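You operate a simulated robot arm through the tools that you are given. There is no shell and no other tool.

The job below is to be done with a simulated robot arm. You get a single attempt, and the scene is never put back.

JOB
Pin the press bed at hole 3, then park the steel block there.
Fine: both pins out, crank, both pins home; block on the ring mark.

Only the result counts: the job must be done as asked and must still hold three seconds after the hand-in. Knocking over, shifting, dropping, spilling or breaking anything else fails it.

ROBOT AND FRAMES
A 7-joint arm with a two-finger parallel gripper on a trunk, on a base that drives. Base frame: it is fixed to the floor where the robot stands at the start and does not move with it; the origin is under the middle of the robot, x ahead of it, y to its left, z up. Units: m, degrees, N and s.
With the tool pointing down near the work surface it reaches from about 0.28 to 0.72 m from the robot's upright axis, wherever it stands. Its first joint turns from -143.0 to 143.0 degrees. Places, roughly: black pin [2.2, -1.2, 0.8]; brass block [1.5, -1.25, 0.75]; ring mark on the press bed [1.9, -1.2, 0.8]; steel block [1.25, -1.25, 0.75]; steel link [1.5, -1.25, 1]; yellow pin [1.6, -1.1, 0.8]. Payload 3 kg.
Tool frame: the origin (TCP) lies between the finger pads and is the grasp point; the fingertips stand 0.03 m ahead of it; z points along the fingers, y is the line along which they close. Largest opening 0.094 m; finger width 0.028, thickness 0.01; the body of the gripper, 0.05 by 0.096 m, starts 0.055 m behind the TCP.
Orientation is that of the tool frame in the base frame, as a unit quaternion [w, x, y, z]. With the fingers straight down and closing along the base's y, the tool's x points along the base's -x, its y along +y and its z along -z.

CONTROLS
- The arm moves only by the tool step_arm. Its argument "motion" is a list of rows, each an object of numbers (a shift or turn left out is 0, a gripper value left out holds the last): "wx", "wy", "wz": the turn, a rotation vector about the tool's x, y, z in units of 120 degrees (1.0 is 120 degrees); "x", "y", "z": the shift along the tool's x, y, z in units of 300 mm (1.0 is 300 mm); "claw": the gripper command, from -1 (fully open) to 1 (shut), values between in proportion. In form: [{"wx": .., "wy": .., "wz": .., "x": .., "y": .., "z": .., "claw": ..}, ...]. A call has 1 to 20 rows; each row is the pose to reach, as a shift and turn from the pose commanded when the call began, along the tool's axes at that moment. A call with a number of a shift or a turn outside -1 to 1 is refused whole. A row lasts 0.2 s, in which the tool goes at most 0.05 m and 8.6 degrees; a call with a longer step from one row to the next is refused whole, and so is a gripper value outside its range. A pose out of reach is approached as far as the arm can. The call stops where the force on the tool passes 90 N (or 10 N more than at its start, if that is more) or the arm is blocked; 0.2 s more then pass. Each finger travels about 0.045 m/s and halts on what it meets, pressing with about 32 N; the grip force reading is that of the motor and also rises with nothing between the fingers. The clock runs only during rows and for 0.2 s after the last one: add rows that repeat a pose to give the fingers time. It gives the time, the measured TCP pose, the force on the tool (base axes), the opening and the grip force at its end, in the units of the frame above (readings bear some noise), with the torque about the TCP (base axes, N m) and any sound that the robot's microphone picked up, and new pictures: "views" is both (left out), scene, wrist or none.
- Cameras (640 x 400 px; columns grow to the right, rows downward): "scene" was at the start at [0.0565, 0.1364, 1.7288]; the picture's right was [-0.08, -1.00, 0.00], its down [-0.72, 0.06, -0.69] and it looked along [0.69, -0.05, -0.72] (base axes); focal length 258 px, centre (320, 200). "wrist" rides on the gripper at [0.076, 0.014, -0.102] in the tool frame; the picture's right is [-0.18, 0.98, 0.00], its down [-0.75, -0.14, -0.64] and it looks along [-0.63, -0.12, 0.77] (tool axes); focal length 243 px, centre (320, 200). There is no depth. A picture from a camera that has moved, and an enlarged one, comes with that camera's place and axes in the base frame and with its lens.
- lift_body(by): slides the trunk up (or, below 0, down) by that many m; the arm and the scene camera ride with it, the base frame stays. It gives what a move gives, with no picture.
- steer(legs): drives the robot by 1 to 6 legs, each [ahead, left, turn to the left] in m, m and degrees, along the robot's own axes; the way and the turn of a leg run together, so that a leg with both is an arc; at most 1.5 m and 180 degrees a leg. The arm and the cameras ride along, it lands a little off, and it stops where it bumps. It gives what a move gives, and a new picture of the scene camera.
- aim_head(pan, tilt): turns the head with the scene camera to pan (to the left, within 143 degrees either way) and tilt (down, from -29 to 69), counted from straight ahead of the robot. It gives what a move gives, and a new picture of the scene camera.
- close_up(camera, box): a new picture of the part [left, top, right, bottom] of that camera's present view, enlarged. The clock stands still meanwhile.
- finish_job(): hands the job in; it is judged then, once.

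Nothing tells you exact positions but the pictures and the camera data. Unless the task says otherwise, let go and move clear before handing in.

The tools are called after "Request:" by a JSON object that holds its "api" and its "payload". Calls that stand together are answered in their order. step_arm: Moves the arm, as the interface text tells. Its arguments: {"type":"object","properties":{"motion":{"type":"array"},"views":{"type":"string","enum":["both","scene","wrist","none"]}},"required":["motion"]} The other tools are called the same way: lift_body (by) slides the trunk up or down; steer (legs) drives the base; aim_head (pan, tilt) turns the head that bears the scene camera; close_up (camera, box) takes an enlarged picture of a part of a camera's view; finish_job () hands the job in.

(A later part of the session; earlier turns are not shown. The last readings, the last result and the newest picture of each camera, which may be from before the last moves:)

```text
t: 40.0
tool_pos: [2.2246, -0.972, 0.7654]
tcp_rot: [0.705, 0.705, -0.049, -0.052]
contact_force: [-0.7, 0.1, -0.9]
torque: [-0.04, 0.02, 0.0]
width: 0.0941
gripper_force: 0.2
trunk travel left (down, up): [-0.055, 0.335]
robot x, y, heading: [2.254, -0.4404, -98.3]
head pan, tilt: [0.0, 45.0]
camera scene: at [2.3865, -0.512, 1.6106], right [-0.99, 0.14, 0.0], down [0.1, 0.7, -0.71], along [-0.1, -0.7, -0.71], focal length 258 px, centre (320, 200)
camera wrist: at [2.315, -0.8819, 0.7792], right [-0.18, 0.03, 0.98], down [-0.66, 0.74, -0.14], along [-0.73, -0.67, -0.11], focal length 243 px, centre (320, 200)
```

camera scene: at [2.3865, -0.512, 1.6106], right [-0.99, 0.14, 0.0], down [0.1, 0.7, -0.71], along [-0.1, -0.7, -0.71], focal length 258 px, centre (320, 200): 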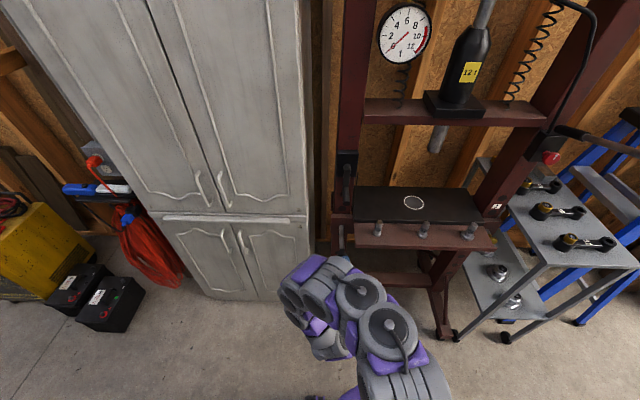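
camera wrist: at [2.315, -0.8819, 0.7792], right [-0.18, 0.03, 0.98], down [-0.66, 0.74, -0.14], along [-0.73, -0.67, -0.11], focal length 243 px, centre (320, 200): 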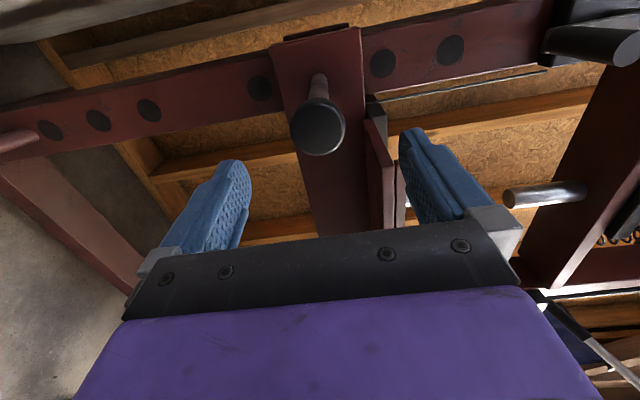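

The black pin stays out. Next the yellow pin: I'll slide the robot right by about 0.5 m, well below and short of the pump handle (its tip is near z≈1.3), and look.

Request:
{"api": "steer", "payload": {"legs": [[0, -0.5, 0]]}}

Request:
{"api": "step_arm", "payload": {"motion": [{}], "views": "wrist"}}

```text
t: 42.9
tool_pos: [1.7548, -0.9042, 0.7647]
tcp_rot: [0.706, 0.705, -0.045, -0.051]
contact_force: [-0.1, 0.7, 0.1]
torque: [0.01, -0.01, 0.01]
width: 0.094
gripper_force: 0.1
trunk travel left (down, up): [-0.055, 0.335]
robot x, y, heading: [1.7743, -0.3719, -98.3]
head pan, tilt: [0.0, 45.0]
camera scene: at [1.9177, -0.4445, 1.6099], right [-0.99, 0.14, 0.01], down [0.09, 0.7, -0.71], along [-0.1, -0.7, -0.71], focal length 258 px, centre (320, 200)
```

scene: 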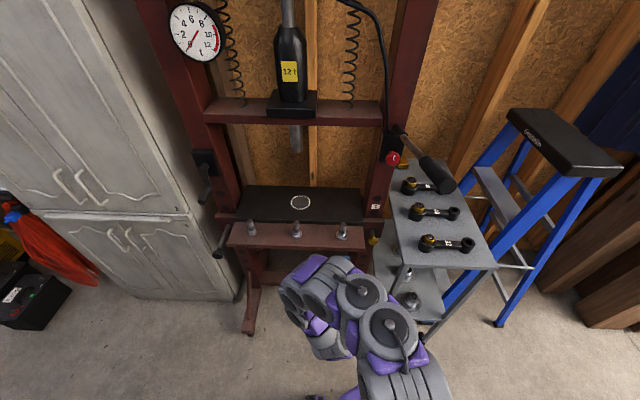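

```text
t: 43.2
tool_pos: [1.7504, -0.9039, 0.7664]
tcp_rot: [0.707, 0.704, -0.048, -0.049]
contact_force: [0.6, 0.1, -0.2]
torque: [0.04, 0.01, 0.03]
width: 0.094
gripper_force: 0.0
trunk travel left (down, up): [-0.055, 0.335]
robot x, y, heading: [1.7768, -0.3707, -98.0]
head pan, tilt: [0.0, 45.0]
camera wrist: at [1.8382, -0.8124, 0.7802], right [-0.18, 0.03, 0.98], down [-0.66, 0.74, -0.14], along [-0.73, -0.67, -0.12], focal length 243 px, centre (320, 200)
```

wrist: 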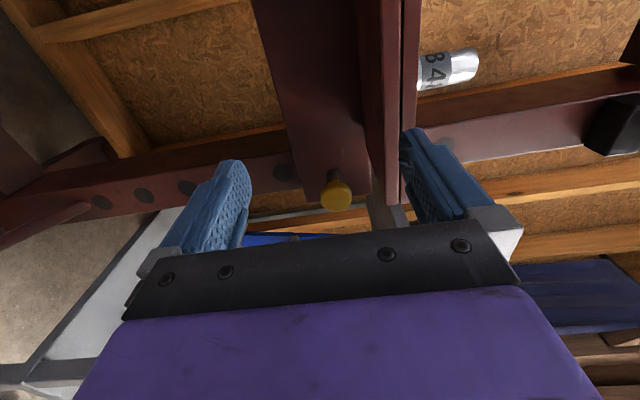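

The yellow knob is at about the same depth and height, 0.14 m to the right of the tool. I'll shift the arm right and re-check the alignment.

Request:
{"api": "step_arm", "payload": {"motion": [{"x": -0.15}, {"x": -0.3}, {"x": -0.4}, {"x": -0.455}, {"x": -0.455}], "views": "both"}}

```text
t: 44.5
tool_pos: [1.6179, -0.9004, 0.7735]
tcp_rot: [0.703, 0.707, -0.049, -0.051]
contact_force: [-0.5, 0.2, 0.3]
torque: [0.02, 0.0, -0.01]
width: 0.094
gripper_force: 0.0
out of reach, approached as far as the arm can: row 3, 4, 5
trunk travel left (down, up): [-0.055, 0.335]
robot x, y, heading: [1.7748, -0.3656, -97.8]
head pan, tilt: [0.0, 45.0]
camera scene: at [1.9096, -0.4434, 1.6106], right [-0.99, 0.14, 0.0], down [0.1, 0.7, -0.71], along [-0.1, -0.7, -0.71], focal length 258 px, centre (320, 200)
camera wrist: at [1.7076, -0.8097, 0.788], right [-0.18, 0.02, 0.98], down [-0.66, 0.74, -0.14], along [-0.73, -0.67, -0.12], focal length 243 px, centre (320, 200)
```

scene: 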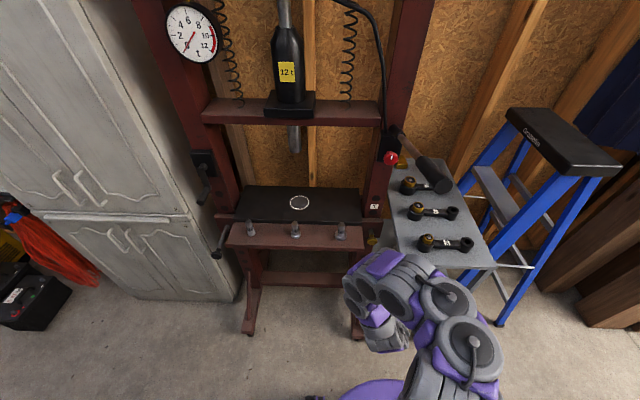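
wrist: 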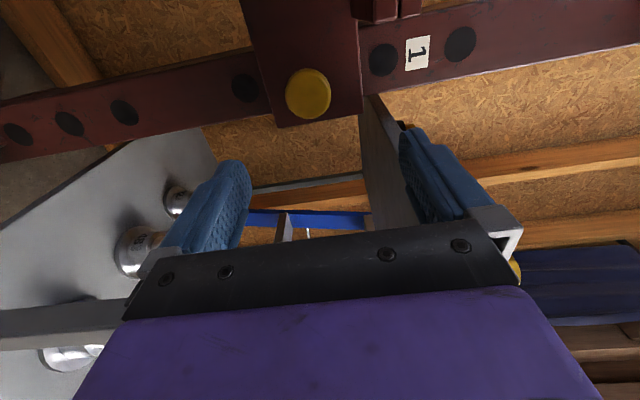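

The yellow pin is in view along with the "1" label. A close look at the right post before gripping.

Request:
{"api": "close_up", "payload": {"camera": "wrist", "box": [320, 0, 560, 130]}}

Request:
{"api": "close_up", "payload": {"camera": "wrist", "box": [0, 30, 340, 180]}}

```text
2.67 times, centred on (440, 65) of wrist
camera zoom: at [1.7076, -0.8097, 0.788], right [-0.18, 0.02, 0.98], down [-0.66, 0.74, -0.14], along [-0.73, -0.67, -0.12], focal length 647 px, centre (0, 560)
```

zoom: 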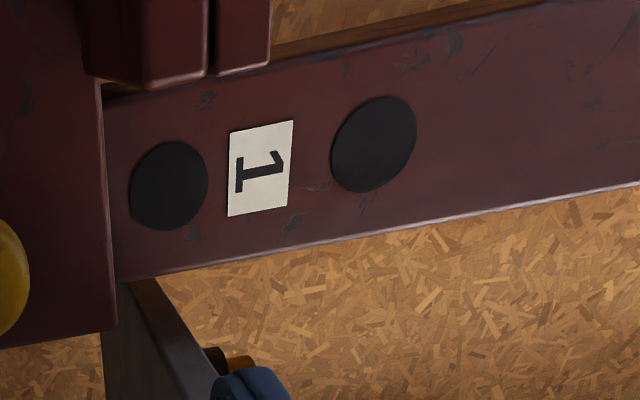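

```text
1.88 times, centred on (170, 105) of wrist
camera zoom: at [1.7076, -0.8097, 0.788], right [-0.18, 0.02, 0.98], down [-0.66, 0.74, -0.14], along [-0.73, -0.67, -0.12], focal length 457 px, centre (602, 379)
```

zoom: 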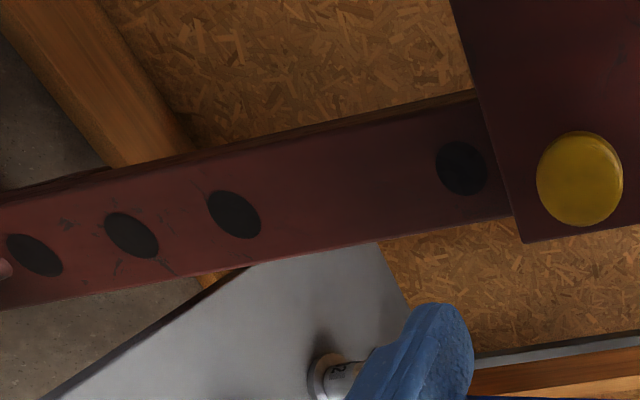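

The label "1" sits nearest the hole just under it, with the pins now one hole lower — I'll confirm once the bed moves. The two knobs put the press's yaw at about 10°, so I'll turn the tool 2° to match and come in part way.

Request:
{"api": "step_arm", "payload": {"motion": [{"x": 0.03, "z": 0.08, "wy": -0.017, "y": -0.004}, {"x": 0.05, "z": 0.18, "wy": -0.017, "y": -0.004}, {"x": 0.05, "z": 0.25, "wy": -0.017, "y": -0.004}, {"x": 0.05, "z": 0.25, "wy": -0.017, "y": -0.004}], "views": "wrist"}}

```text
t: 45.5
tool_pos: [1.6234, -0.9769, 0.7724]
tcp_rot: [0.706, 0.703, -0.061, -0.06]
contact_force: [0.3, 0.9, -0.2]
torque: [-0.01, -0.04, 0.01]
width: 0.0936
gripper_force: 0.1
trunk travel left (down, up): [-0.055, 0.335]
robot x, y, heading: [1.778, -0.3672, -98.2]
head pan, tilt: [0.0, 45.0]
camera wrist: at [1.7141, -0.888, 0.7862], right [-0.18, 0.03, 0.98], down [-0.63, 0.76, -0.14], along [-0.75, -0.65, -0.12], focal length 243 px, centre (320, 200)
```

wrist: 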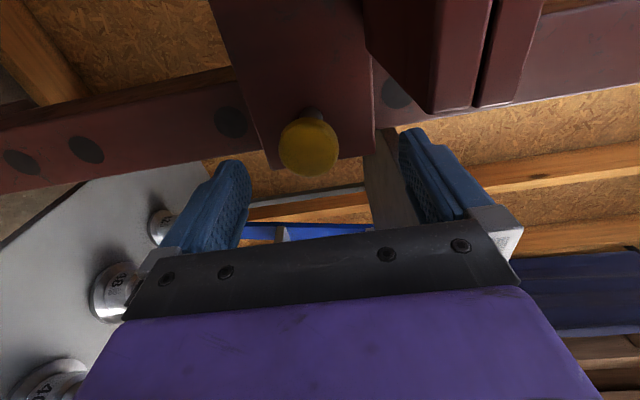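

The knob is 3.5 cm ahead, 1 cm lower and 3 mm to the right. To keep the wrist camera clear of the shelf I'll grip with the outer part of the fingers, moving in only 3.6 cm.

Request:
{"api": "step_arm", "payload": {"motion": [{"y": -0.032, "x": -0.01, "z": 0.03}, {"y": -0.032, "x": -0.01, "z": 0.09}, {"y": -0.032, "x": -0.01, "z": 0.12}, {"y": -0.032, "x": -0.01, "z": 0.12}], "views": "wrist"}}

```text
t: 46.5
tool_pos: [1.6127, -1.0115, 0.7639]
tcp_rot: [0.706, 0.704, -0.06, -0.06]
contact_force: [0.4, 1.5, -0.3]
torque: [-0.02, 0.0, 0.0]
width: 0.0939
gripper_force: 0.1
trunk travel left (down, up): [-0.055, 0.335]
robot x, y, heading: [1.7756, -0.3729, -98.2]
head pan, tilt: [0.0, 45.0]
camera wrist: at [1.704, -0.9242, 0.7787], right [-0.18, 0.03, 0.98], down [-0.63, 0.76, -0.14], along [-0.75, -0.65, -0.12], focal length 243 px, centre (320, 200)
```

wrist: 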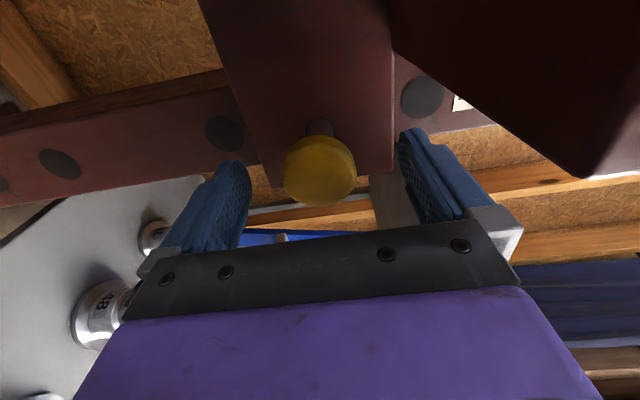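

The knob lies between the finger ends. Closing.

Request:
{"api": "step_arm", "payload": {"motion": [{"claw": 1}, {"claw": 1}, {"claw": 1}, {"claw": 1}, {"claw": 1}, {"claw": 1}], "views": "wrist"}}

```text
t: 47.9
tool_pos: [1.6128, -1.0119, 0.7659]
tcp_rot: [0.706, 0.703, -0.061, -0.061]
contact_force: [0.4, -0.8, -0.2]
torque: [0.04, 0.01, 0.14]
width: 0.0395
gripper_force: 44.6
trunk travel left (down, up): [-0.055, 0.335]
robot x, y, heading: [1.7776, -0.3744, -98.3]
head pan, tilt: [0.0, 45.0]
camera wrist: at [1.704, -0.9242, 0.7788], right [-0.18, 0.03, 0.98], down [-0.63, 0.76, -0.14], along [-0.75, -0.65, -0.12], focal length 243 px, centre (320, 200)
```

wrist: 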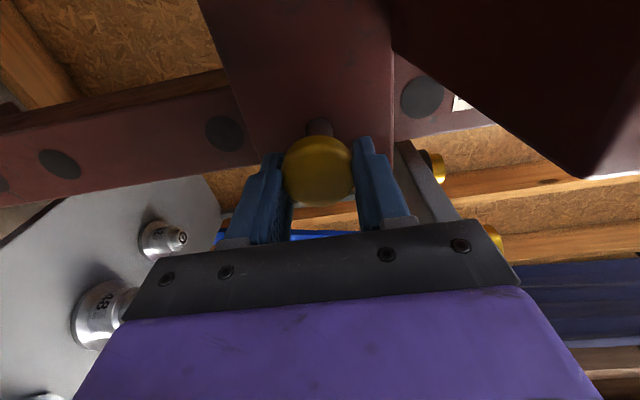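

Gripped at 39.5 mm. Pulling the yellow pin out along its axis.

Request:
{"api": "step_arm", "payload": {"motion": [{"z": -0.08}, {"z": -0.16}, {"z": -0.24}, {"z": -0.31}, {"z": -0.31}], "views": "wrist"}}

```text
t: 49.0
tool_pos: [1.6296, -0.9225, 0.7649]
tcp_rot: [0.707, 0.702, -0.06, -0.061]
contact_force: [-3.9, -28.5, 7.5]
torque: [-0.15, -0.25, -0.57]
width: 0.0393
gripper_force: 45.3
trunk travel left (down, up): [-0.055, 0.335]
robot x, y, heading: [1.7732, -0.374, -97.9]
head pan, tilt: [0.0, 45.0]
camera wrist: at [1.7203, -0.8346, 0.7785], right [-0.18, 0.04, 0.98], down [-0.63, 0.76, -0.14], along [-0.75, -0.65, -0.11], focal length 243 px, centre (320, 200)
```

wrist: 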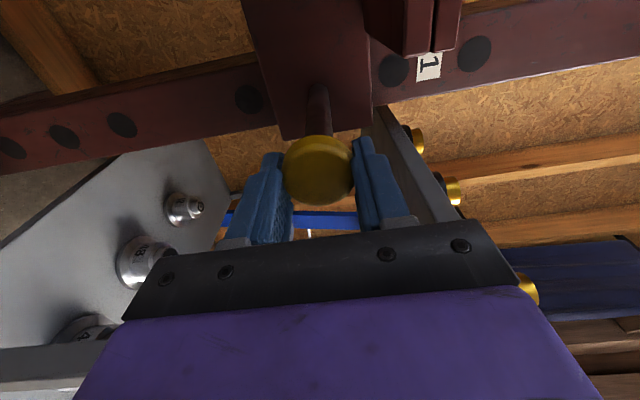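

It reached its stop at about 9 cm. Releasing and backing the robot away.

Request:
{"api": "step_arm", "payload": {"motion": [{"z": 0.007}, {"z": 0.007, "claw": 0.3}, {"z": 0.007, "claw": -0.3}, {"z": 0.007, "claw": -1}, {"z": 0.007, "claw": -1}, {"z": 0.007, "claw": -1}], "views": "none"}}

Request:
{"api": "steer", "payload": {"legs": [[-0.12, 0, 0]]}}

Request:
{"api": "step_arm", "payload": {"motion": [{}], "views": "wrist"}}

```text
t: 50.5
tool_pos: [1.6288, -0.9224, 0.7641]
tcp_rot: [0.705, 0.704, -0.061, -0.061]
contact_force: [-0.3, 0.4, 0.0]
torque: [0.03, 0.01, -0.02]
width: 0.094
gripper_force: 0.1
trunk travel left (down, up): [-0.055, 0.335]
robot x, y, heading: [1.778, -0.372, -98.0]
head pan, tilt: [0.0, 45.0]
```

```text
t: 51.7
tool_pos: [1.6457, -0.8045, 0.7638]
tcp_rot: [0.706, 0.703, -0.06, -0.061]
contact_force: [-0.6, 1.2, -0.9]
torque: [-0.03, -0.05, 0.02]
width: 0.0939
gripper_force: 0.0
trunk travel left (down, up): [-0.055, 0.335]
robot x, y, heading: [1.7922, -0.2513, -98.0]
head pan, tilt: [0.0, 45.0]
camera scene: at [1.9246, -0.3252, 1.6108], right [-0.99, 0.14, 0.0], down [0.1, 0.7, -0.71], along [-0.1, -0.7, -0.71], focal length 258 px, centre (320, 200)
```

scene: 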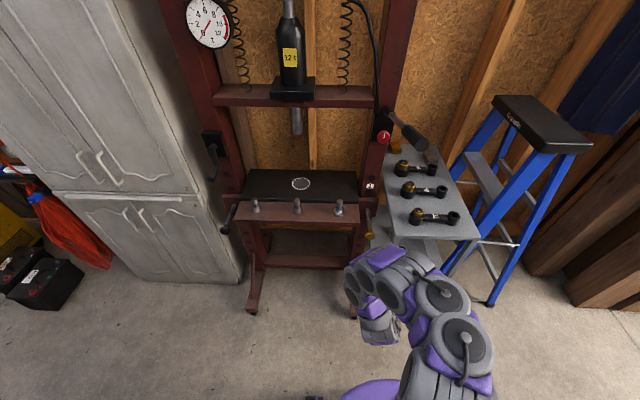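

```text
t: 52.1
tool_pos: [1.6463, -0.8039, 0.7634]
tcp_rot: [0.707, 0.702, -0.061, -0.06]
contact_force: [-0.2, -0.4, 0.3]
torque: [-0.04, 0.0, 0.0]
width: 0.0943
gripper_force: 0.2
trunk travel left (down, up): [-0.055, 0.335]
robot x, y, heading: [1.7908, -0.2519, -97.9]
head pan, tilt: [0.0, 45.0]
camera wrist: at [1.7372, -0.716, 0.778], right [-0.18, 0.04, 0.98], down [-0.63, 0.76, -0.14], along [-0.75, -0.65, -0.11], focal length 243 px, centre (320, 200)
```

wrist: 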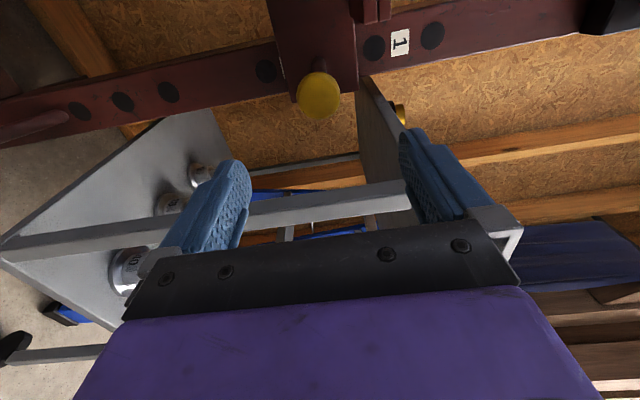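

Both pins are out. Now the crank: I'll slide left in front of the left post, then raise the trunk to crank height.

Request:
{"api": "steer", "payload": {"legs": [[0, 0.52, 0], [0, 0, -2]]}}

Request:
{"api": "lift_body", "payload": {"by": 0.27}}

Request:
{"api": "step_arm", "payload": {"motion": [{}], "views": "both"}}

```text
t: 55.5
tool_pos: [2.1479, -0.8707, 0.7641]
tcp_rot: [0.706, 0.701, -0.07, -0.072]
contact_force: [-0.5, 0.0, 0.3]
torque: [0.01, -0.03, -0.01]
width: 0.0939
gripper_force: 0.0
trunk travel left (down, up): [-0.055, 0.335]
robot x, y, heading: [2.3074, -0.3273, -99.8]
head pan, tilt: [0.0, 45.0]
camera scene: at [2.441, -0.4008, 1.6106], right [-0.99, 0.17, 0.0], down [0.12, 0.7, -0.71], along [-0.12, -0.7, -0.71], focal length 258 px, centre (320, 200)
```

scene: 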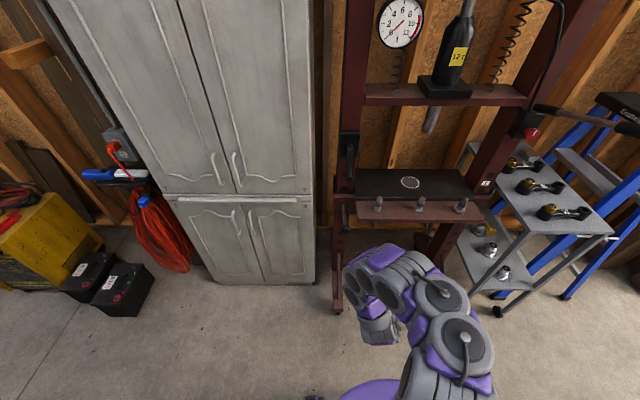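

```text
t: 58.2
tool_pos: [2.1459, -0.8699, 1.0337]
tcp_rot: [0.706, 0.701, -0.071, -0.072]
contact_force: [-0.6, 0.0, -0.4]
torque: [-0.02, 0.02, 0.01]
width: 0.0942
gripper_force: 0.0
trunk travel left (down, up): [-0.325, 0.065]
robot x, y, heading: [2.3089, -0.325, -99.6]
head pan, tilt: [0.0, 45.0]
```

```text
t: 58.6
tool_pos: [2.1453, -0.8691, 1.0335]
tcp_rot: [0.706, 0.701, -0.071, -0.071]
contact_force: [0.0, -0.7, -1.2]
torque: [0.01, 0.0, -0.01]
width: 0.0941
gripper_force: 0.0
trunk travel left (down, up): [-0.325, 0.065]
robot x, y, heading: [2.3087, -0.3203, -99.8]
head pan, tilt: [0.0, 45.0]
camera scene: at [2.4392, -0.4012, 1.8807], right [-0.99, 0.17, 0.0], down [0.12, 0.7, -0.71], along [-0.12, -0.7, -0.71], focal length 258 px, centre (320, 200)
camera wrist: at [2.2407, -0.7846, 1.0484], right [-0.18, 0.04, 0.98], down [-0.61, 0.78, -0.14], along [-0.77, -0.63, -0.11], focal length 243 px, centre (320, 200)
```

scene: 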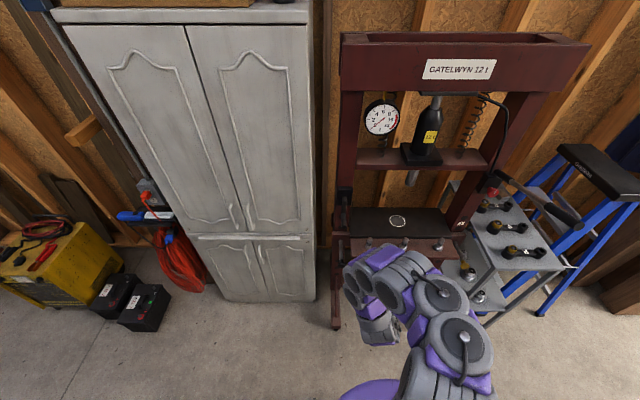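
wrist: 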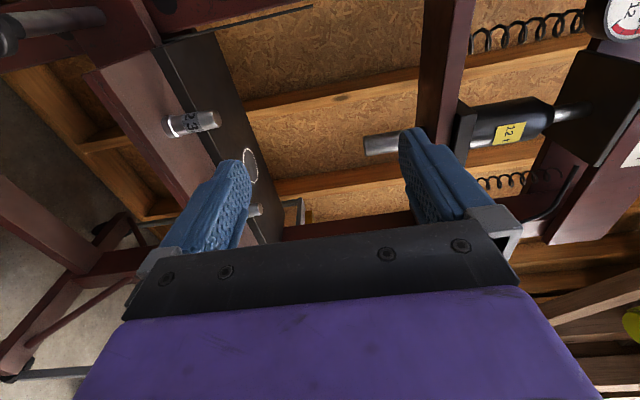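

I'll shift the arm 11 cm left so the wrist camera can see the crank.

Request:
{"api": "step_arm", "payload": {"motion": [{"x": 0.15}, {"x": 0.3}, {"x": 0.5}, {"x": 0.5}], "views": "wrist"}}

Request:
{"api": "close_up", "payload": {"camera": "scene", "box": [310, 130, 410, 200]}}

Request:
{"api": "close_up", "payload": {"camera": "scene", "box": [310, 170, 410, 260]}}

```text
refused: row 3 steps farther than a row can; nothing moved
```

```text
5.71 times, centred on (360, 165) of scene
camera zoom: at [2.4392, -0.4012, 1.8807], right [-0.99, 0.17, 0.0], down [0.12, 0.7, -0.71], along [-0.12, -0.7, -0.71], focal length 1472 px, centre (91, 400)
```

zoom: 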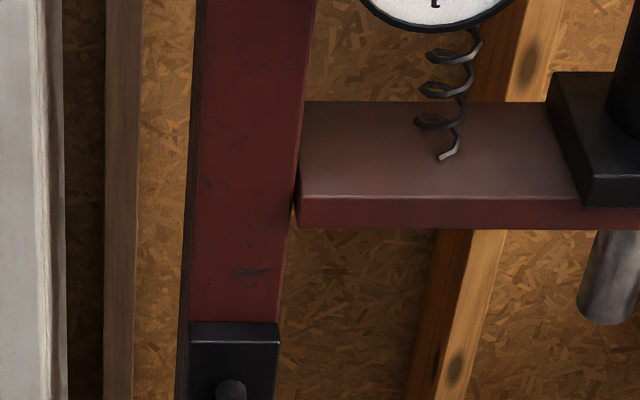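

```text
4.44 times, centred on (360, 215) of scene
camera zoom: at [2.4392, -0.4012, 1.8807], right [-0.99, 0.17, 0.0], down [0.12, 0.7, -0.71], along [-0.12, -0.7, -0.71], focal length 1145 px, centre (142, 133)
```

zoom: 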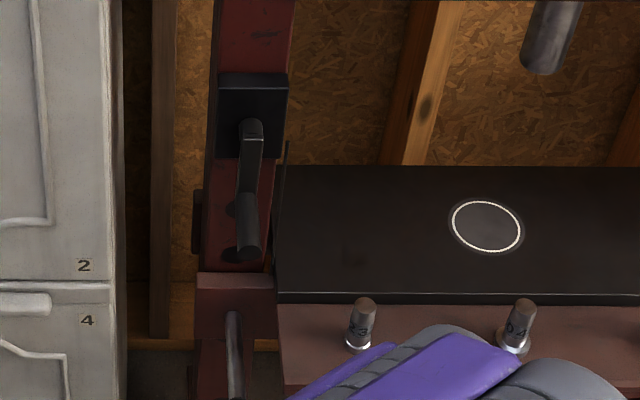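

Request:
{"api": "step_arm", "payload": {"motion": [{"x": 0.15}, {"x": 0.3}, {"x": 0.43}, {"x": 0.43}], "views": "wrist"}}

```text
t: 59.6
tool_pos: [2.271, -0.8942, 1.0336]
tcp_rot: [0.705, 0.702, -0.072, -0.071]
contact_force: [-0.2, 0.9, 1.0]
torque: [0.03, 0.03, -0.01]
width: 0.0939
gripper_force: 0.0
trunk travel left (down, up): [-0.325, 0.065]
robot x, y, heading: [2.3062, -0.3256, -99.5]
head pan, tilt: [0.0, 45.0]
camera wrist: at [2.3646, -0.8091, 1.048], right [-0.18, 0.04, 0.98], down [-0.61, 0.78, -0.15], along [-0.77, -0.62, -0.11], focal length 243 px, centre (320, 200)
```

wrist: 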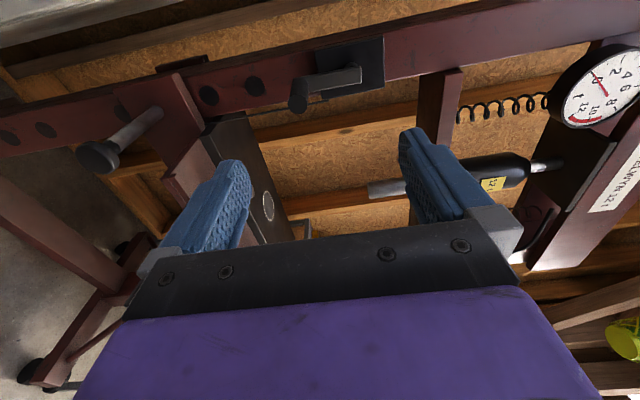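

The crank is in view. Zooming for exact geometry.

Request:
{"api": "close_up", "payload": {"camera": "wrist", "box": [240, 20, 400, 120]}}

```text
4.00 times, centred on (320, 70) of wrist
camera zoom: at [2.3646, -0.8091, 1.048], right [-0.18, 0.04, 0.98], down [-0.61, 0.78, -0.15], along [-0.77, -0.62, -0.11], focal length 970 px, centre (320, 720)
```

zoom: 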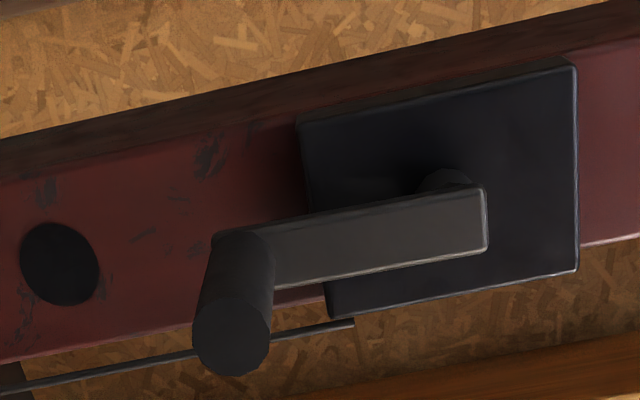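

The crank's axis is near z≈1.08 and the peg hangs about 8 cm below it, 24 mm thick. I'll line up in front of the peg and re-measure from close.

Request:
{"api": "step_arm", "payload": {"motion": [{"x": -0.05, "y": -0.089, "z": 0.1, "wy": 0.012}, {"x": -0.06, "y": -0.089, "z": 0.22, "wy": 0.012}, {"x": -0.06, "y": -0.089, "z": 0.32, "wy": 0.012}, {"x": -0.06, "y": -0.089, "z": 0.39, "wy": 0.012}, {"x": -0.06, "y": -0.089, "z": 0.39, "wy": 0.012}], "views": "wrist"}}

Request:
{"api": "close_up", "payload": {"camera": "wrist", "box": [240, 20, 480, 170]}}

```text
t: 60.9
tool_pos: [2.2322, -1.007, 1.0099]
tcp_rot: [0.707, 0.702, -0.061, -0.063]
contact_force: [-0.1, -0.6, -0.7]
torque: [0.02, 0.0, -0.01]
width: 0.094
gripper_force: 0.0
trunk travel left (down, up): [-0.325, 0.065]
robot x, y, heading: [2.306, -0.3223, -99.9]
head pan, tilt: [0.0, 45.0]
camera wrist: at [2.3248, -0.9191, 1.0225], right [-0.18, 0.04, 0.98], down [-0.63, 0.76, -0.14], along [-0.76, -0.65, -0.11], focal length 243 px, centre (320, 200)
```

wrist: 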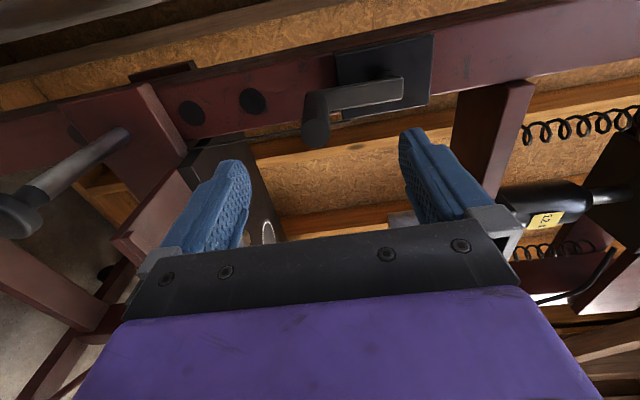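

```text
2.67 times, centred on (360, 95) of wrist
camera zoom: at [2.3248, -0.9191, 1.0225], right [-0.18, 0.04, 0.98], down [-0.63, 0.76, -0.14], along [-0.76, -0.65, -0.11], focal length 647 px, centre (213, 480)
```

zoom: 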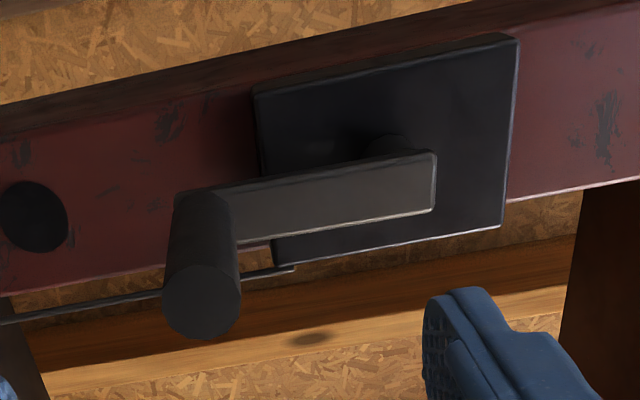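

The peg end is at depth n≈-0.68, z≈1.006, with the axis at z≈1.079, so the crank radius is about 73 mm. Moving in and gripping the peg.

Request:
{"api": "step_arm", "payload": {"motion": [{"x": -0.023, "y": -0.015, "z": 0.1}, {"x": -0.023, "y": -0.015, "z": 0.22}, {"x": -0.023, "y": -0.015, "z": 0.31}, {"x": -0.023, "y": -0.015, "z": 0.347}, {"x": -0.023, "y": -0.015, "z": 0.347}], "views": "wrist"}}

```text
t: 62.0
tool_pos: [2.2077, -1.1096, 1.0048]
tcp_rot: [0.706, 0.703, -0.061, -0.063]
contact_force: [0.1, -0.2, 1.2]
torque: [0.0, 0.01, 0.03]
width: 0.0939
gripper_force: 0.0
trunk travel left (down, up): [-0.325, 0.065]
robot x, y, heading: [2.3073, -0.324, -99.6]
head pan, tilt: [0.0, 45.0]
camera wrist: at [2.3007, -1.021, 1.0186], right [-0.18, 0.04, 0.98], down [-0.63, 0.76, -0.14], along [-0.76, -0.65, -0.11], focal length 243 px, centre (320, 200)
```

wrist: 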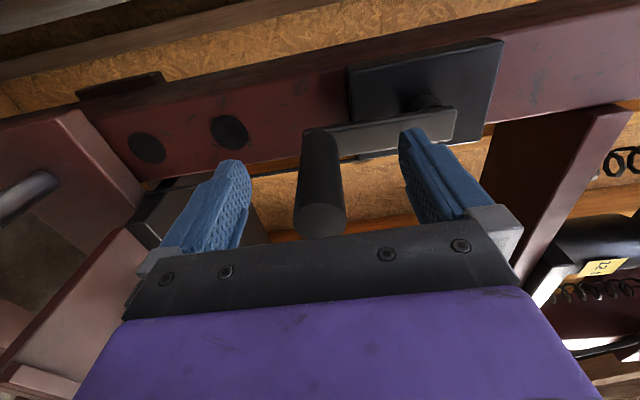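

The peg is between the fingers with the tips short of the crank arm. Closing.

Request:
{"api": "step_arm", "payload": {"motion": [{"claw": 1}, {"claw": 1}, {"claw": 1}, {"claw": 1}, {"claw": 1}, {"claw": 1}, {"claw": 1}], "views": "wrist"}}

```text
t: 63.6
tool_pos: [2.2082, -1.1085, 1.0052]
tcp_rot: [0.707, 0.702, -0.062, -0.063]
contact_force: [0.7, -0.2, 3.2]
torque: [2.0, -0.42, -0.09]
width: 0.024
gripper_force: 45.4
trunk travel left (down, up): [-0.325, 0.065]
robot x, y, heading: [2.3085, -0.3243, -99.3]
head pan, tilt: [0.0, 45.0]
camera wrist: at [2.301, -1.0208, 1.0187], right [-0.18, 0.04, 0.98], down [-0.63, 0.76, -0.14], along [-0.76, -0.65, -0.11], focal length 243 px, centre (320, 200)
```

wrist: 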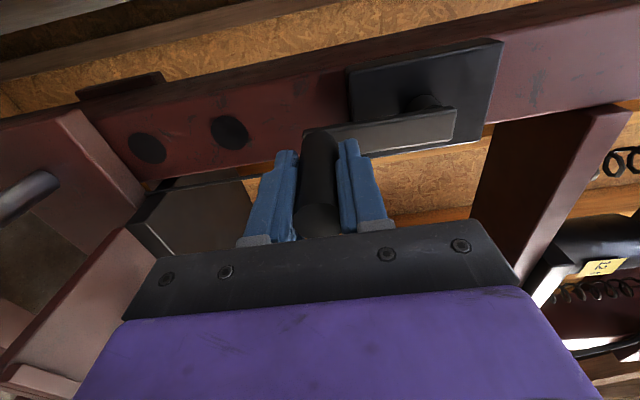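

Gripped at 24 mm. I'll turn a trial 45° clockwise (down → left) and see what the bed does.

Request:
{"api": "step_arm", "payload": {"motion": [{"x": 0.0634, "y": 0.0084}, {"x": 0.1225, "y": 0.0328}, {"x": 0.1732, "y": 0.0718}, {"x": 0.1732, "y": 0.0718}], "views": "both"}}

```text
t: 64.7
tool_pos: [2.2654, -1.1165, 1.0275]
tcp_rot: [0.706, 0.703, -0.058, -0.061]
contact_force: [11.9, -15.8, -10.7]
torque: [1.78, -0.18, -1.22]
width: 0.0242
gripper_force: 45.3
trunk travel left (down, up): [-0.325, 0.065]
robot x, y, heading: [2.312, -0.3212, -99.5]
head pan, tilt: [0.0, 45.0]
camera scene: at [2.445, -0.4108, 1.8799], right [-0.99, 0.17, 0.0], down [0.12, 0.7, -0.7], along [-0.12, -0.69, -0.71], focal length 258 px, centre (320, 200)
camera wrist: at [2.3568, -1.0298, 1.0417], right [-0.18, 0.04, 0.98], down [-0.64, 0.76, -0.14], along [-0.75, -0.65, -0.11], focal length 243 px, centre (320, 200)
```

scene: 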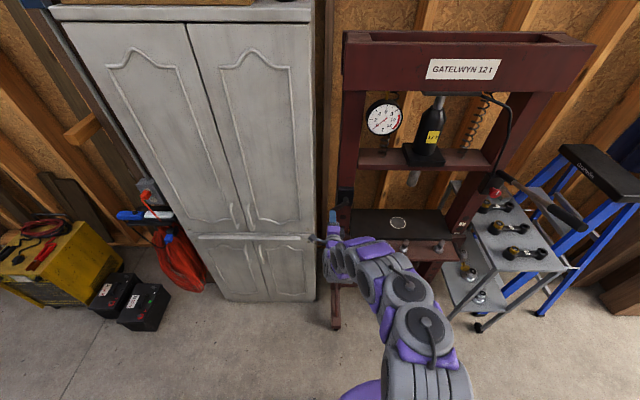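
wrist: 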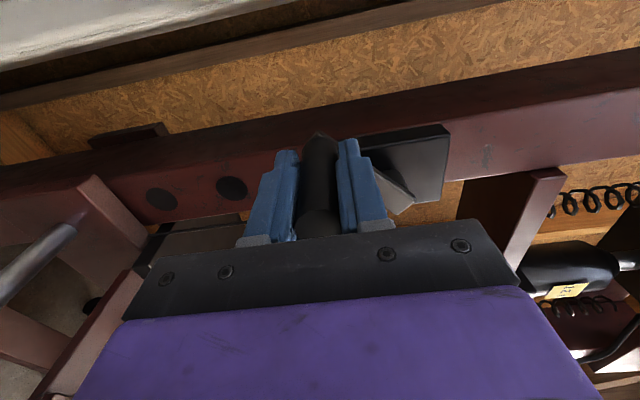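

The crank turns with modest force, and the force direction says the true radius is about 8 cm. Continuing around to the top with that radius.

Request:
{"api": "step_arm", "payload": {"motion": [{"x": 0.0577, "y": 0.0617}, {"x": 0.0843, "y": 0.126}, {"x": 0.0933, "y": 0.195}, {"x": 0.0933, "y": 0.195}], "views": "wrist"}}

```text
t: 65.7
tool_pos: [2.2854, -1.1214, 1.0871]
tcp_rot: [0.707, 0.702, -0.062, -0.064]
contact_force: [-2.1, -0.9, -4.9]
torque: [2.25, -0.52, 0.53]
width: 0.0242
gripper_force: 45.5
trunk travel left (down, up): [-0.325, 0.065]
robot x, y, heading: [2.31, -0.3204, -99.9]
head pan, tilt: [0.0, 45.0]
camera wrist: at [2.3776, -1.0346, 1.1001], right [-0.18, 0.04, 0.98], down [-0.63, 0.76, -0.15], along [-0.76, -0.64, -0.11], focal length 243 px, centre (320, 200)
```

wrist: 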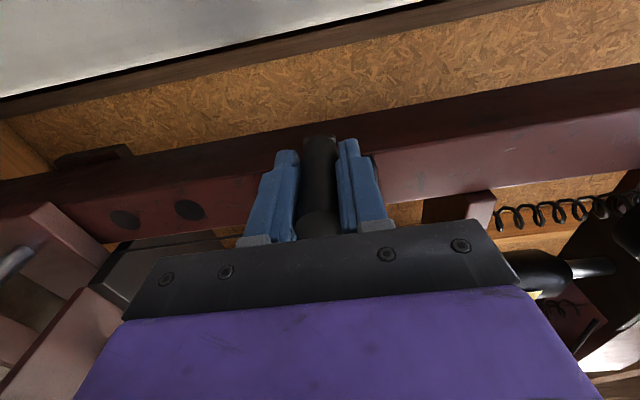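

Forces are near zero, so 8 cm is right. Completing the full turn back to the bottom.

Request:
{"api": "step_arm", "payload": {"motion": [{"x": -0.0091, "y": 0.069}, {"x": -0.0357, "y": 0.1333}, {"x": -0.0781, "y": 0.1886}, {"x": -0.1333, "y": 0.231}, {"x": -0.1976, "y": 0.2576}, {"x": -0.2667, "y": 0.2667}, {"x": -0.3357, "y": 0.2576}, {"x": -0.4, "y": 0.231}, {"x": -0.4553, "y": 0.1886}, {"x": -0.4976, "y": 0.1333}, {"x": -0.5243, "y": 0.069}, {"x": -0.5333, "y": 0}, {"x": -0.5243, "y": -0.069}, {"x": -0.4976, "y": -0.1333}, {"x": -0.4553, "y": -0.1886}, {"x": -0.4, "y": -0.231}, {"x": -0.3357, "y": -0.2576}, {"x": -0.2667, "y": -0.2667}, {"x": -0.2667, "y": -0.2667}], "views": "both"}}

```text
t: 67.3
tool_pos: [2.2019, -1.0988, 1.1552]
tcp_rot: [0.698, 0.712, -0.055, -0.056]
contact_force: [7.0, -32.2, -66.9]
torque: [-2.29, 0.26, -0.17]
width: 0.0249
gripper_force: 45.3
trunk travel left (down, up): [-0.325, 0.065]
robot x, y, heading: [2.3098, -0.3239, -99.5]
head pan, tilt: [0.0, 45.0]
stopped in row 8: the force on the tool passed its limit at 92 N (the readings are from after the stop); the commanded pose is now the measured one
camera scene: at [2.4455, -0.4296, 1.8789], right [-0.99, 0.17, 0.01], down [0.12, 0.71, -0.7], along [-0.12, -0.69, -0.72], focal length 258 px, centre (320, 200)
camera wrist: at [2.2927, -1.0104, 1.1707], right [-0.18, 0.01, 0.98], down [-0.64, 0.75, -0.13], along [-0.74, -0.66, -0.13], focal length 243 px, centre (320, 200)
```

scene: 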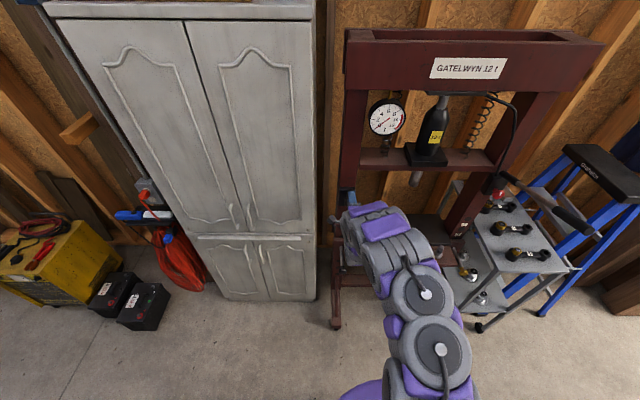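
wrist: 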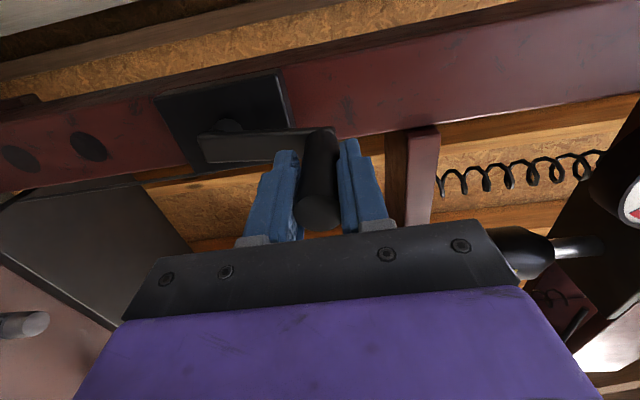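

The stop came at the top because the radius is really 7.5 cm (bottom 1.005, top 1.155). Checking what the bed has done before continuing.

Request:
{"api": "close_up", "payload": {"camera": "scene", "box": [420, 190, 500, 250]}}

Request:
{"api": "close_up", "payload": {"camera": "wrist", "box": [0, 80, 240, 230]}}

```text
6.67 times, centred on (460, 220) of scene
camera zoom: at [2.4455, -0.4296, 1.8789], right [-0.99, 0.17, 0.01], down [0.12, 0.71, -0.7], along [-0.12, -0.69, -0.72], focal length 1718 px, centre (-613, 67)
```

zoom: 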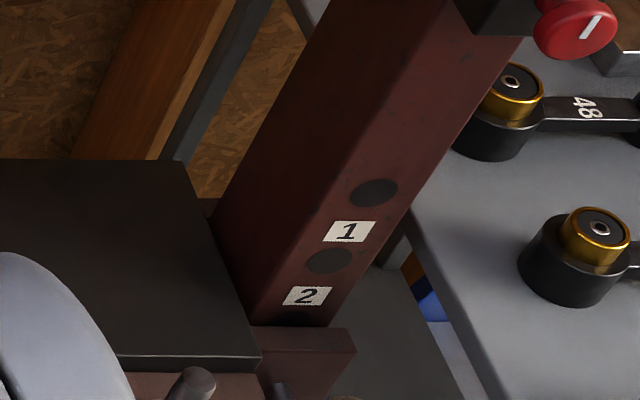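

```text
2.67 times, centred on (120, 155) of wrist
camera zoom: at [2.2927, -1.0104, 1.1707], right [-0.18, 0.01, 0.98], down [-0.64, 0.75, -0.13], along [-0.74, -0.66, -0.13], focal length 647 px, centre (853, 320)
```

zoom: 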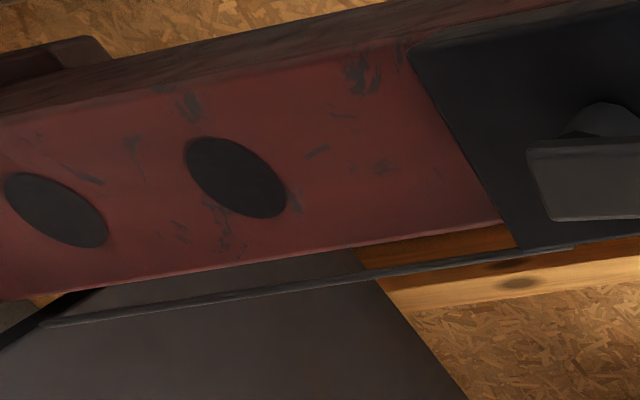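

The bed has moved down about 4 cm in half a turn, uncovering a "2" label; one turn is about one hole pitch. I'll continue clockwise with the corrected radius of 7.5 cm.

Request:
{"api": "step_arm", "payload": {"motion": [{"x": 0, "y": 0, "wx": -0.009}, {"x": -0.049, "y": -0.0157, "wx": -0.009}, {"x": -0.1067, "y": -0.046, "wx": -0.009}, {"x": -0.155, "y": -0.09, "wx": -0.009}, {"x": -0.19, "y": -0.145, "wx": -0.009}, {"x": -0.2097, "y": -0.2073, "wx": -0.009}, {"x": -0.2123, "y": -0.2723, "wx": -0.009}, {"x": -0.2123, "y": -0.2723, "wx": -0.009}], "views": "both"}}

```text
t: 69.1
tool_pos: [2.133, -1.0847, 1.0859]
tcp_rot: [0.713, 0.696, -0.058, -0.06]
contact_force: [9.1, -9.8, 6.6]
torque: [1.81, -0.6, 0.45]
width: 0.0251
gripper_force: 45.2
trunk travel left (down, up): [-0.325, 0.065]
robot x, y, heading: [2.3091, -0.322, -99.7]
head pan, tilt: [0.0, 45.0]
camera scene: at [2.446, -0.4046, 1.8803], right [-0.99, 0.17, 0.0], down [0.12, 0.7, -0.7], along [-0.12, -0.69, -0.71], focal length 258 px, centre (320, 200)
camera wrist: at [2.2247, -0.9961, 1.0967], right [-0.18, 0.06, 0.98], down [-0.64, 0.76, -0.16], along [-0.75, -0.65, -0.1], focal length 243 px, centre (320, 200)
```

scene: 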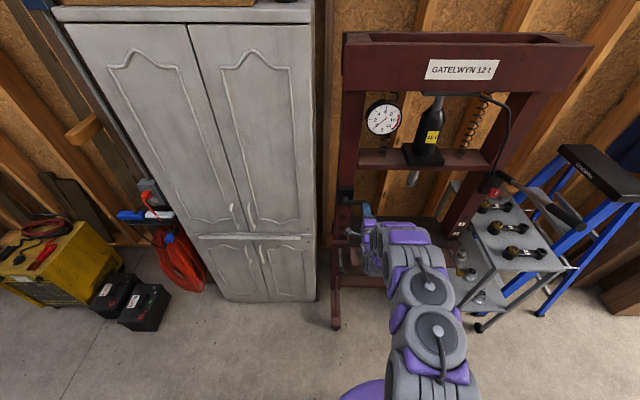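
wrist: 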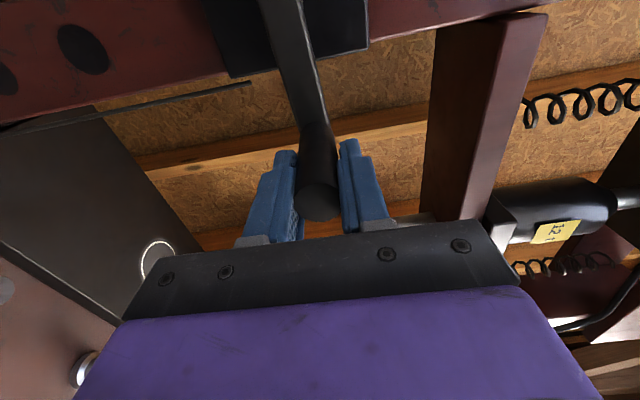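

The crank is near three-quarters of a turn. Finishing the turn back to the bottom.

Request:
{"api": "step_arm", "payload": {"motion": [{"x": 0.0153, "y": -0.0627, "wx": 0.004}, {"x": 0.0353, "y": -0.1253, "wx": 0.008}, {"x": 0.0707, "y": -0.1807, "wx": 0.0115}, {"x": 0.119, "y": -0.225, "wx": 0.0115}, {"x": 0.1773, "y": -0.2553, "wx": 0.0115}, {"x": 0.2197, "y": -0.267, "wx": 0.0115}, {"x": 0.2633, "y": -0.2707, "wx": 0.0115}, {"x": 0.2633, "y": -0.2707, "wx": 0.0115}], "views": "both"}}

Request:
{"api": "close_up", "payload": {"camera": "scene", "box": [420, 190, 500, 250]}}

```text
t: 70.1
tool_pos: [2.1498, -1.0877, 1.0398]
tcp_rot: [0.719, 0.688, -0.066, -0.071]
contact_force: [-15.8, 35.5, 36.1]
torque: [1.76, -0.4, 0.45]
width: 0.0256
gripper_force: 45.2
trunk travel left (down, up): [-0.325, 0.065]
robot x, y, heading: [2.3139, -0.3257, -99.7]
head pan, tilt: [0.0, 45.0]
stopped in row 5: the force on the tool passed its limit at 99 N (the readings are from after the stop); the commanded pose is now the measured one
camera scene: at [2.4288, -0.3828, 1.8823], right [-0.99, 0.17, -0.01], down [0.12, 0.69, -0.71], along [-0.12, -0.7, -0.7], focal length 258 px, centre (320, 200)
camera wrist: at [2.2448, -1.0015, 1.0491], right [-0.17, 0.08, 0.98], down [-0.62, 0.77, -0.17], along [-0.77, -0.63, -0.08], focal length 243 px, centre (320, 200)
```

scene: 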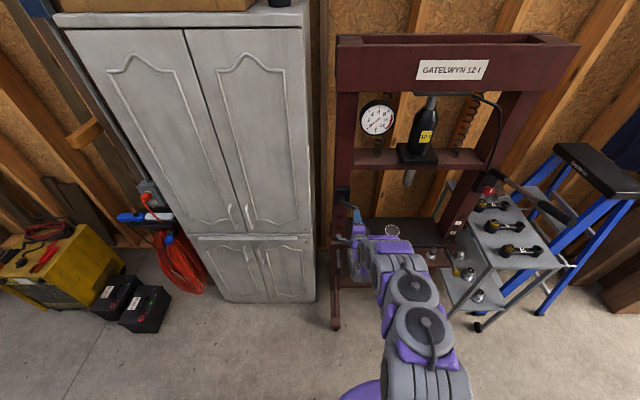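
wrist: 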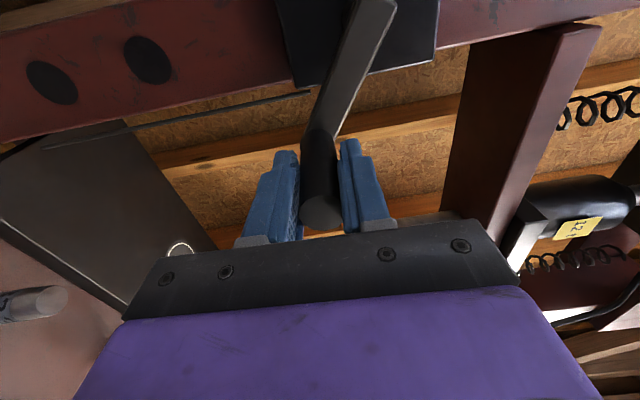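

```text
6.67 times, centred on (460, 220) of scene
camera zoom: at [2.4288, -0.3828, 1.8823], right [-0.99, 0.17, -0.01], down [0.12, 0.69, -0.71], along [-0.12, -0.7, -0.7], focal length 1718 px, centre (-613, 67)
```

zoom: 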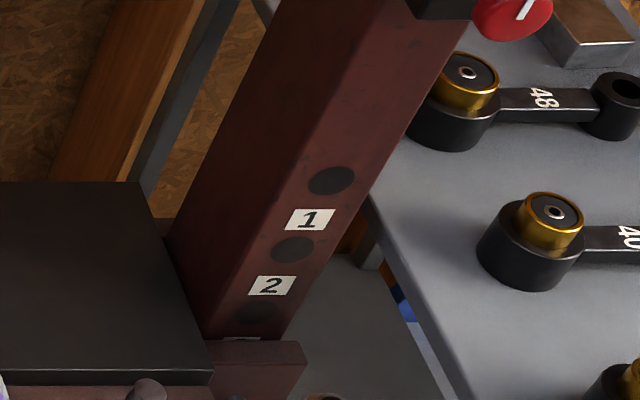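

A "3" label is starting to show under the next hole. The turn stopped on force at about 303° because I'm moving too fast and the wrist pitched up; I'll level the tool and finish the turn more slowly.

Request:
{"api": "step_arm", "payload": {"motion": [{"x": 0, "y": 0, "wx": 0.008}, {"x": 0.011, "y": -0.015, "wx": 0.014}, {"x": 0.0213, "y": -0.0293, "wx": 0.02}, {"x": 0.034, "y": -0.042, "wx": 0.02}, {"x": 0.046, "y": -0.054, "wx": 0.02}, {"x": 0.06, "y": -0.065, "wx": 0.02}, {"x": 0.074, "y": -0.075, "wx": 0.02}, {"x": 0.089, "y": -0.084, "wx": 0.02}, {"x": 0.1043, "y": -0.092, "wx": 0.02}, {"x": 0.12, "y": -0.0985, "wx": 0.02}, {"x": 0.137, "y": -0.1043, "wx": 0.02}, {"x": 0.156, "y": -0.109, "wx": 0.02}, {"x": 0.1753, "y": -0.113, "wx": 0.02}, {"x": 0.193, "y": -0.1145, "wx": 0.02}, {"x": 0.21, "y": -0.1153, "wx": 0.02}, {"x": 0.21, "y": -0.1153, "wx": 0.02}], "views": "both"}}

Request:
{"api": "close_up", "payload": {"camera": "scene", "box": [420, 190, 500, 250]}}

```text
t: 70.9
tool_pos: [2.1493, -1.0972, 1.0411]
tcp_rot: [0.711, 0.695, -0.072, -0.081]
contact_force: [-33.4, 50.0, 58.1]
torque: [2.14, -0.36, 0.88]
width: 0.025
gripper_force: 45.0
trunk travel left (down, up): [-0.325, 0.065]
robot x, y, heading: [2.3055, -0.3248, -99.9]
head pan, tilt: [0.0, 45.0]
stopped in row 3: the force on the tool passed its limit at 94 N (the readings are from after the stop); the commanded pose is now the measured one
camera scene: at [2.4243, -0.3765, 1.8829], right [-0.99, 0.17, -0.01], down [0.13, 0.69, -0.71], along [-0.12, -0.7, -0.7], focal length 258 px, centre (320, 200)
camera wrist: at [2.2448, -1.0129, 1.0509], right [-0.17, 0.06, 0.98], down [-0.6, 0.79, -0.15], along [-0.78, -0.62, -0.09], focal length 243 px, centre (320, 200)
```

scene: 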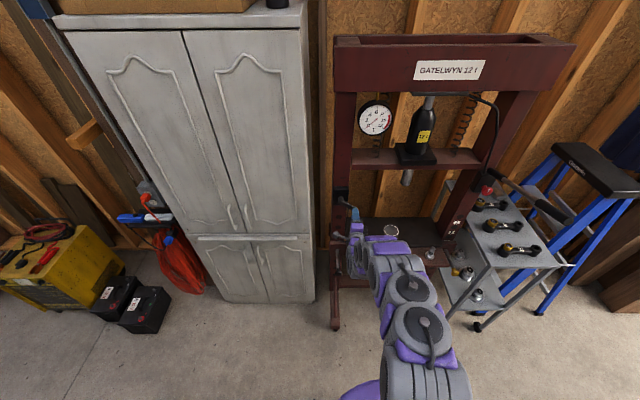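
wrist: 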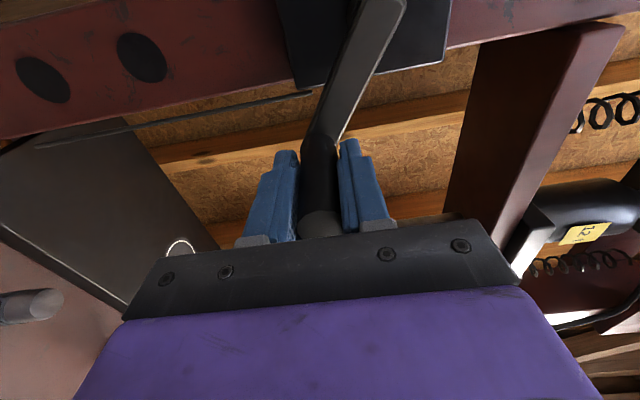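

```text
6.67 times, centred on (460, 220) of scene
camera zoom: at [2.4243, -0.3765, 1.8829], right [-0.99, 0.17, -0.01], down [0.13, 0.69, -0.71], along [-0.12, -0.7, -0.7], focal length 1718 px, centre (-613, 67)
```

zoom: 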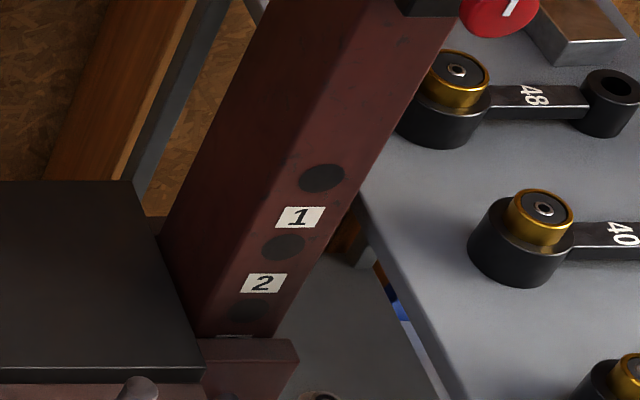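

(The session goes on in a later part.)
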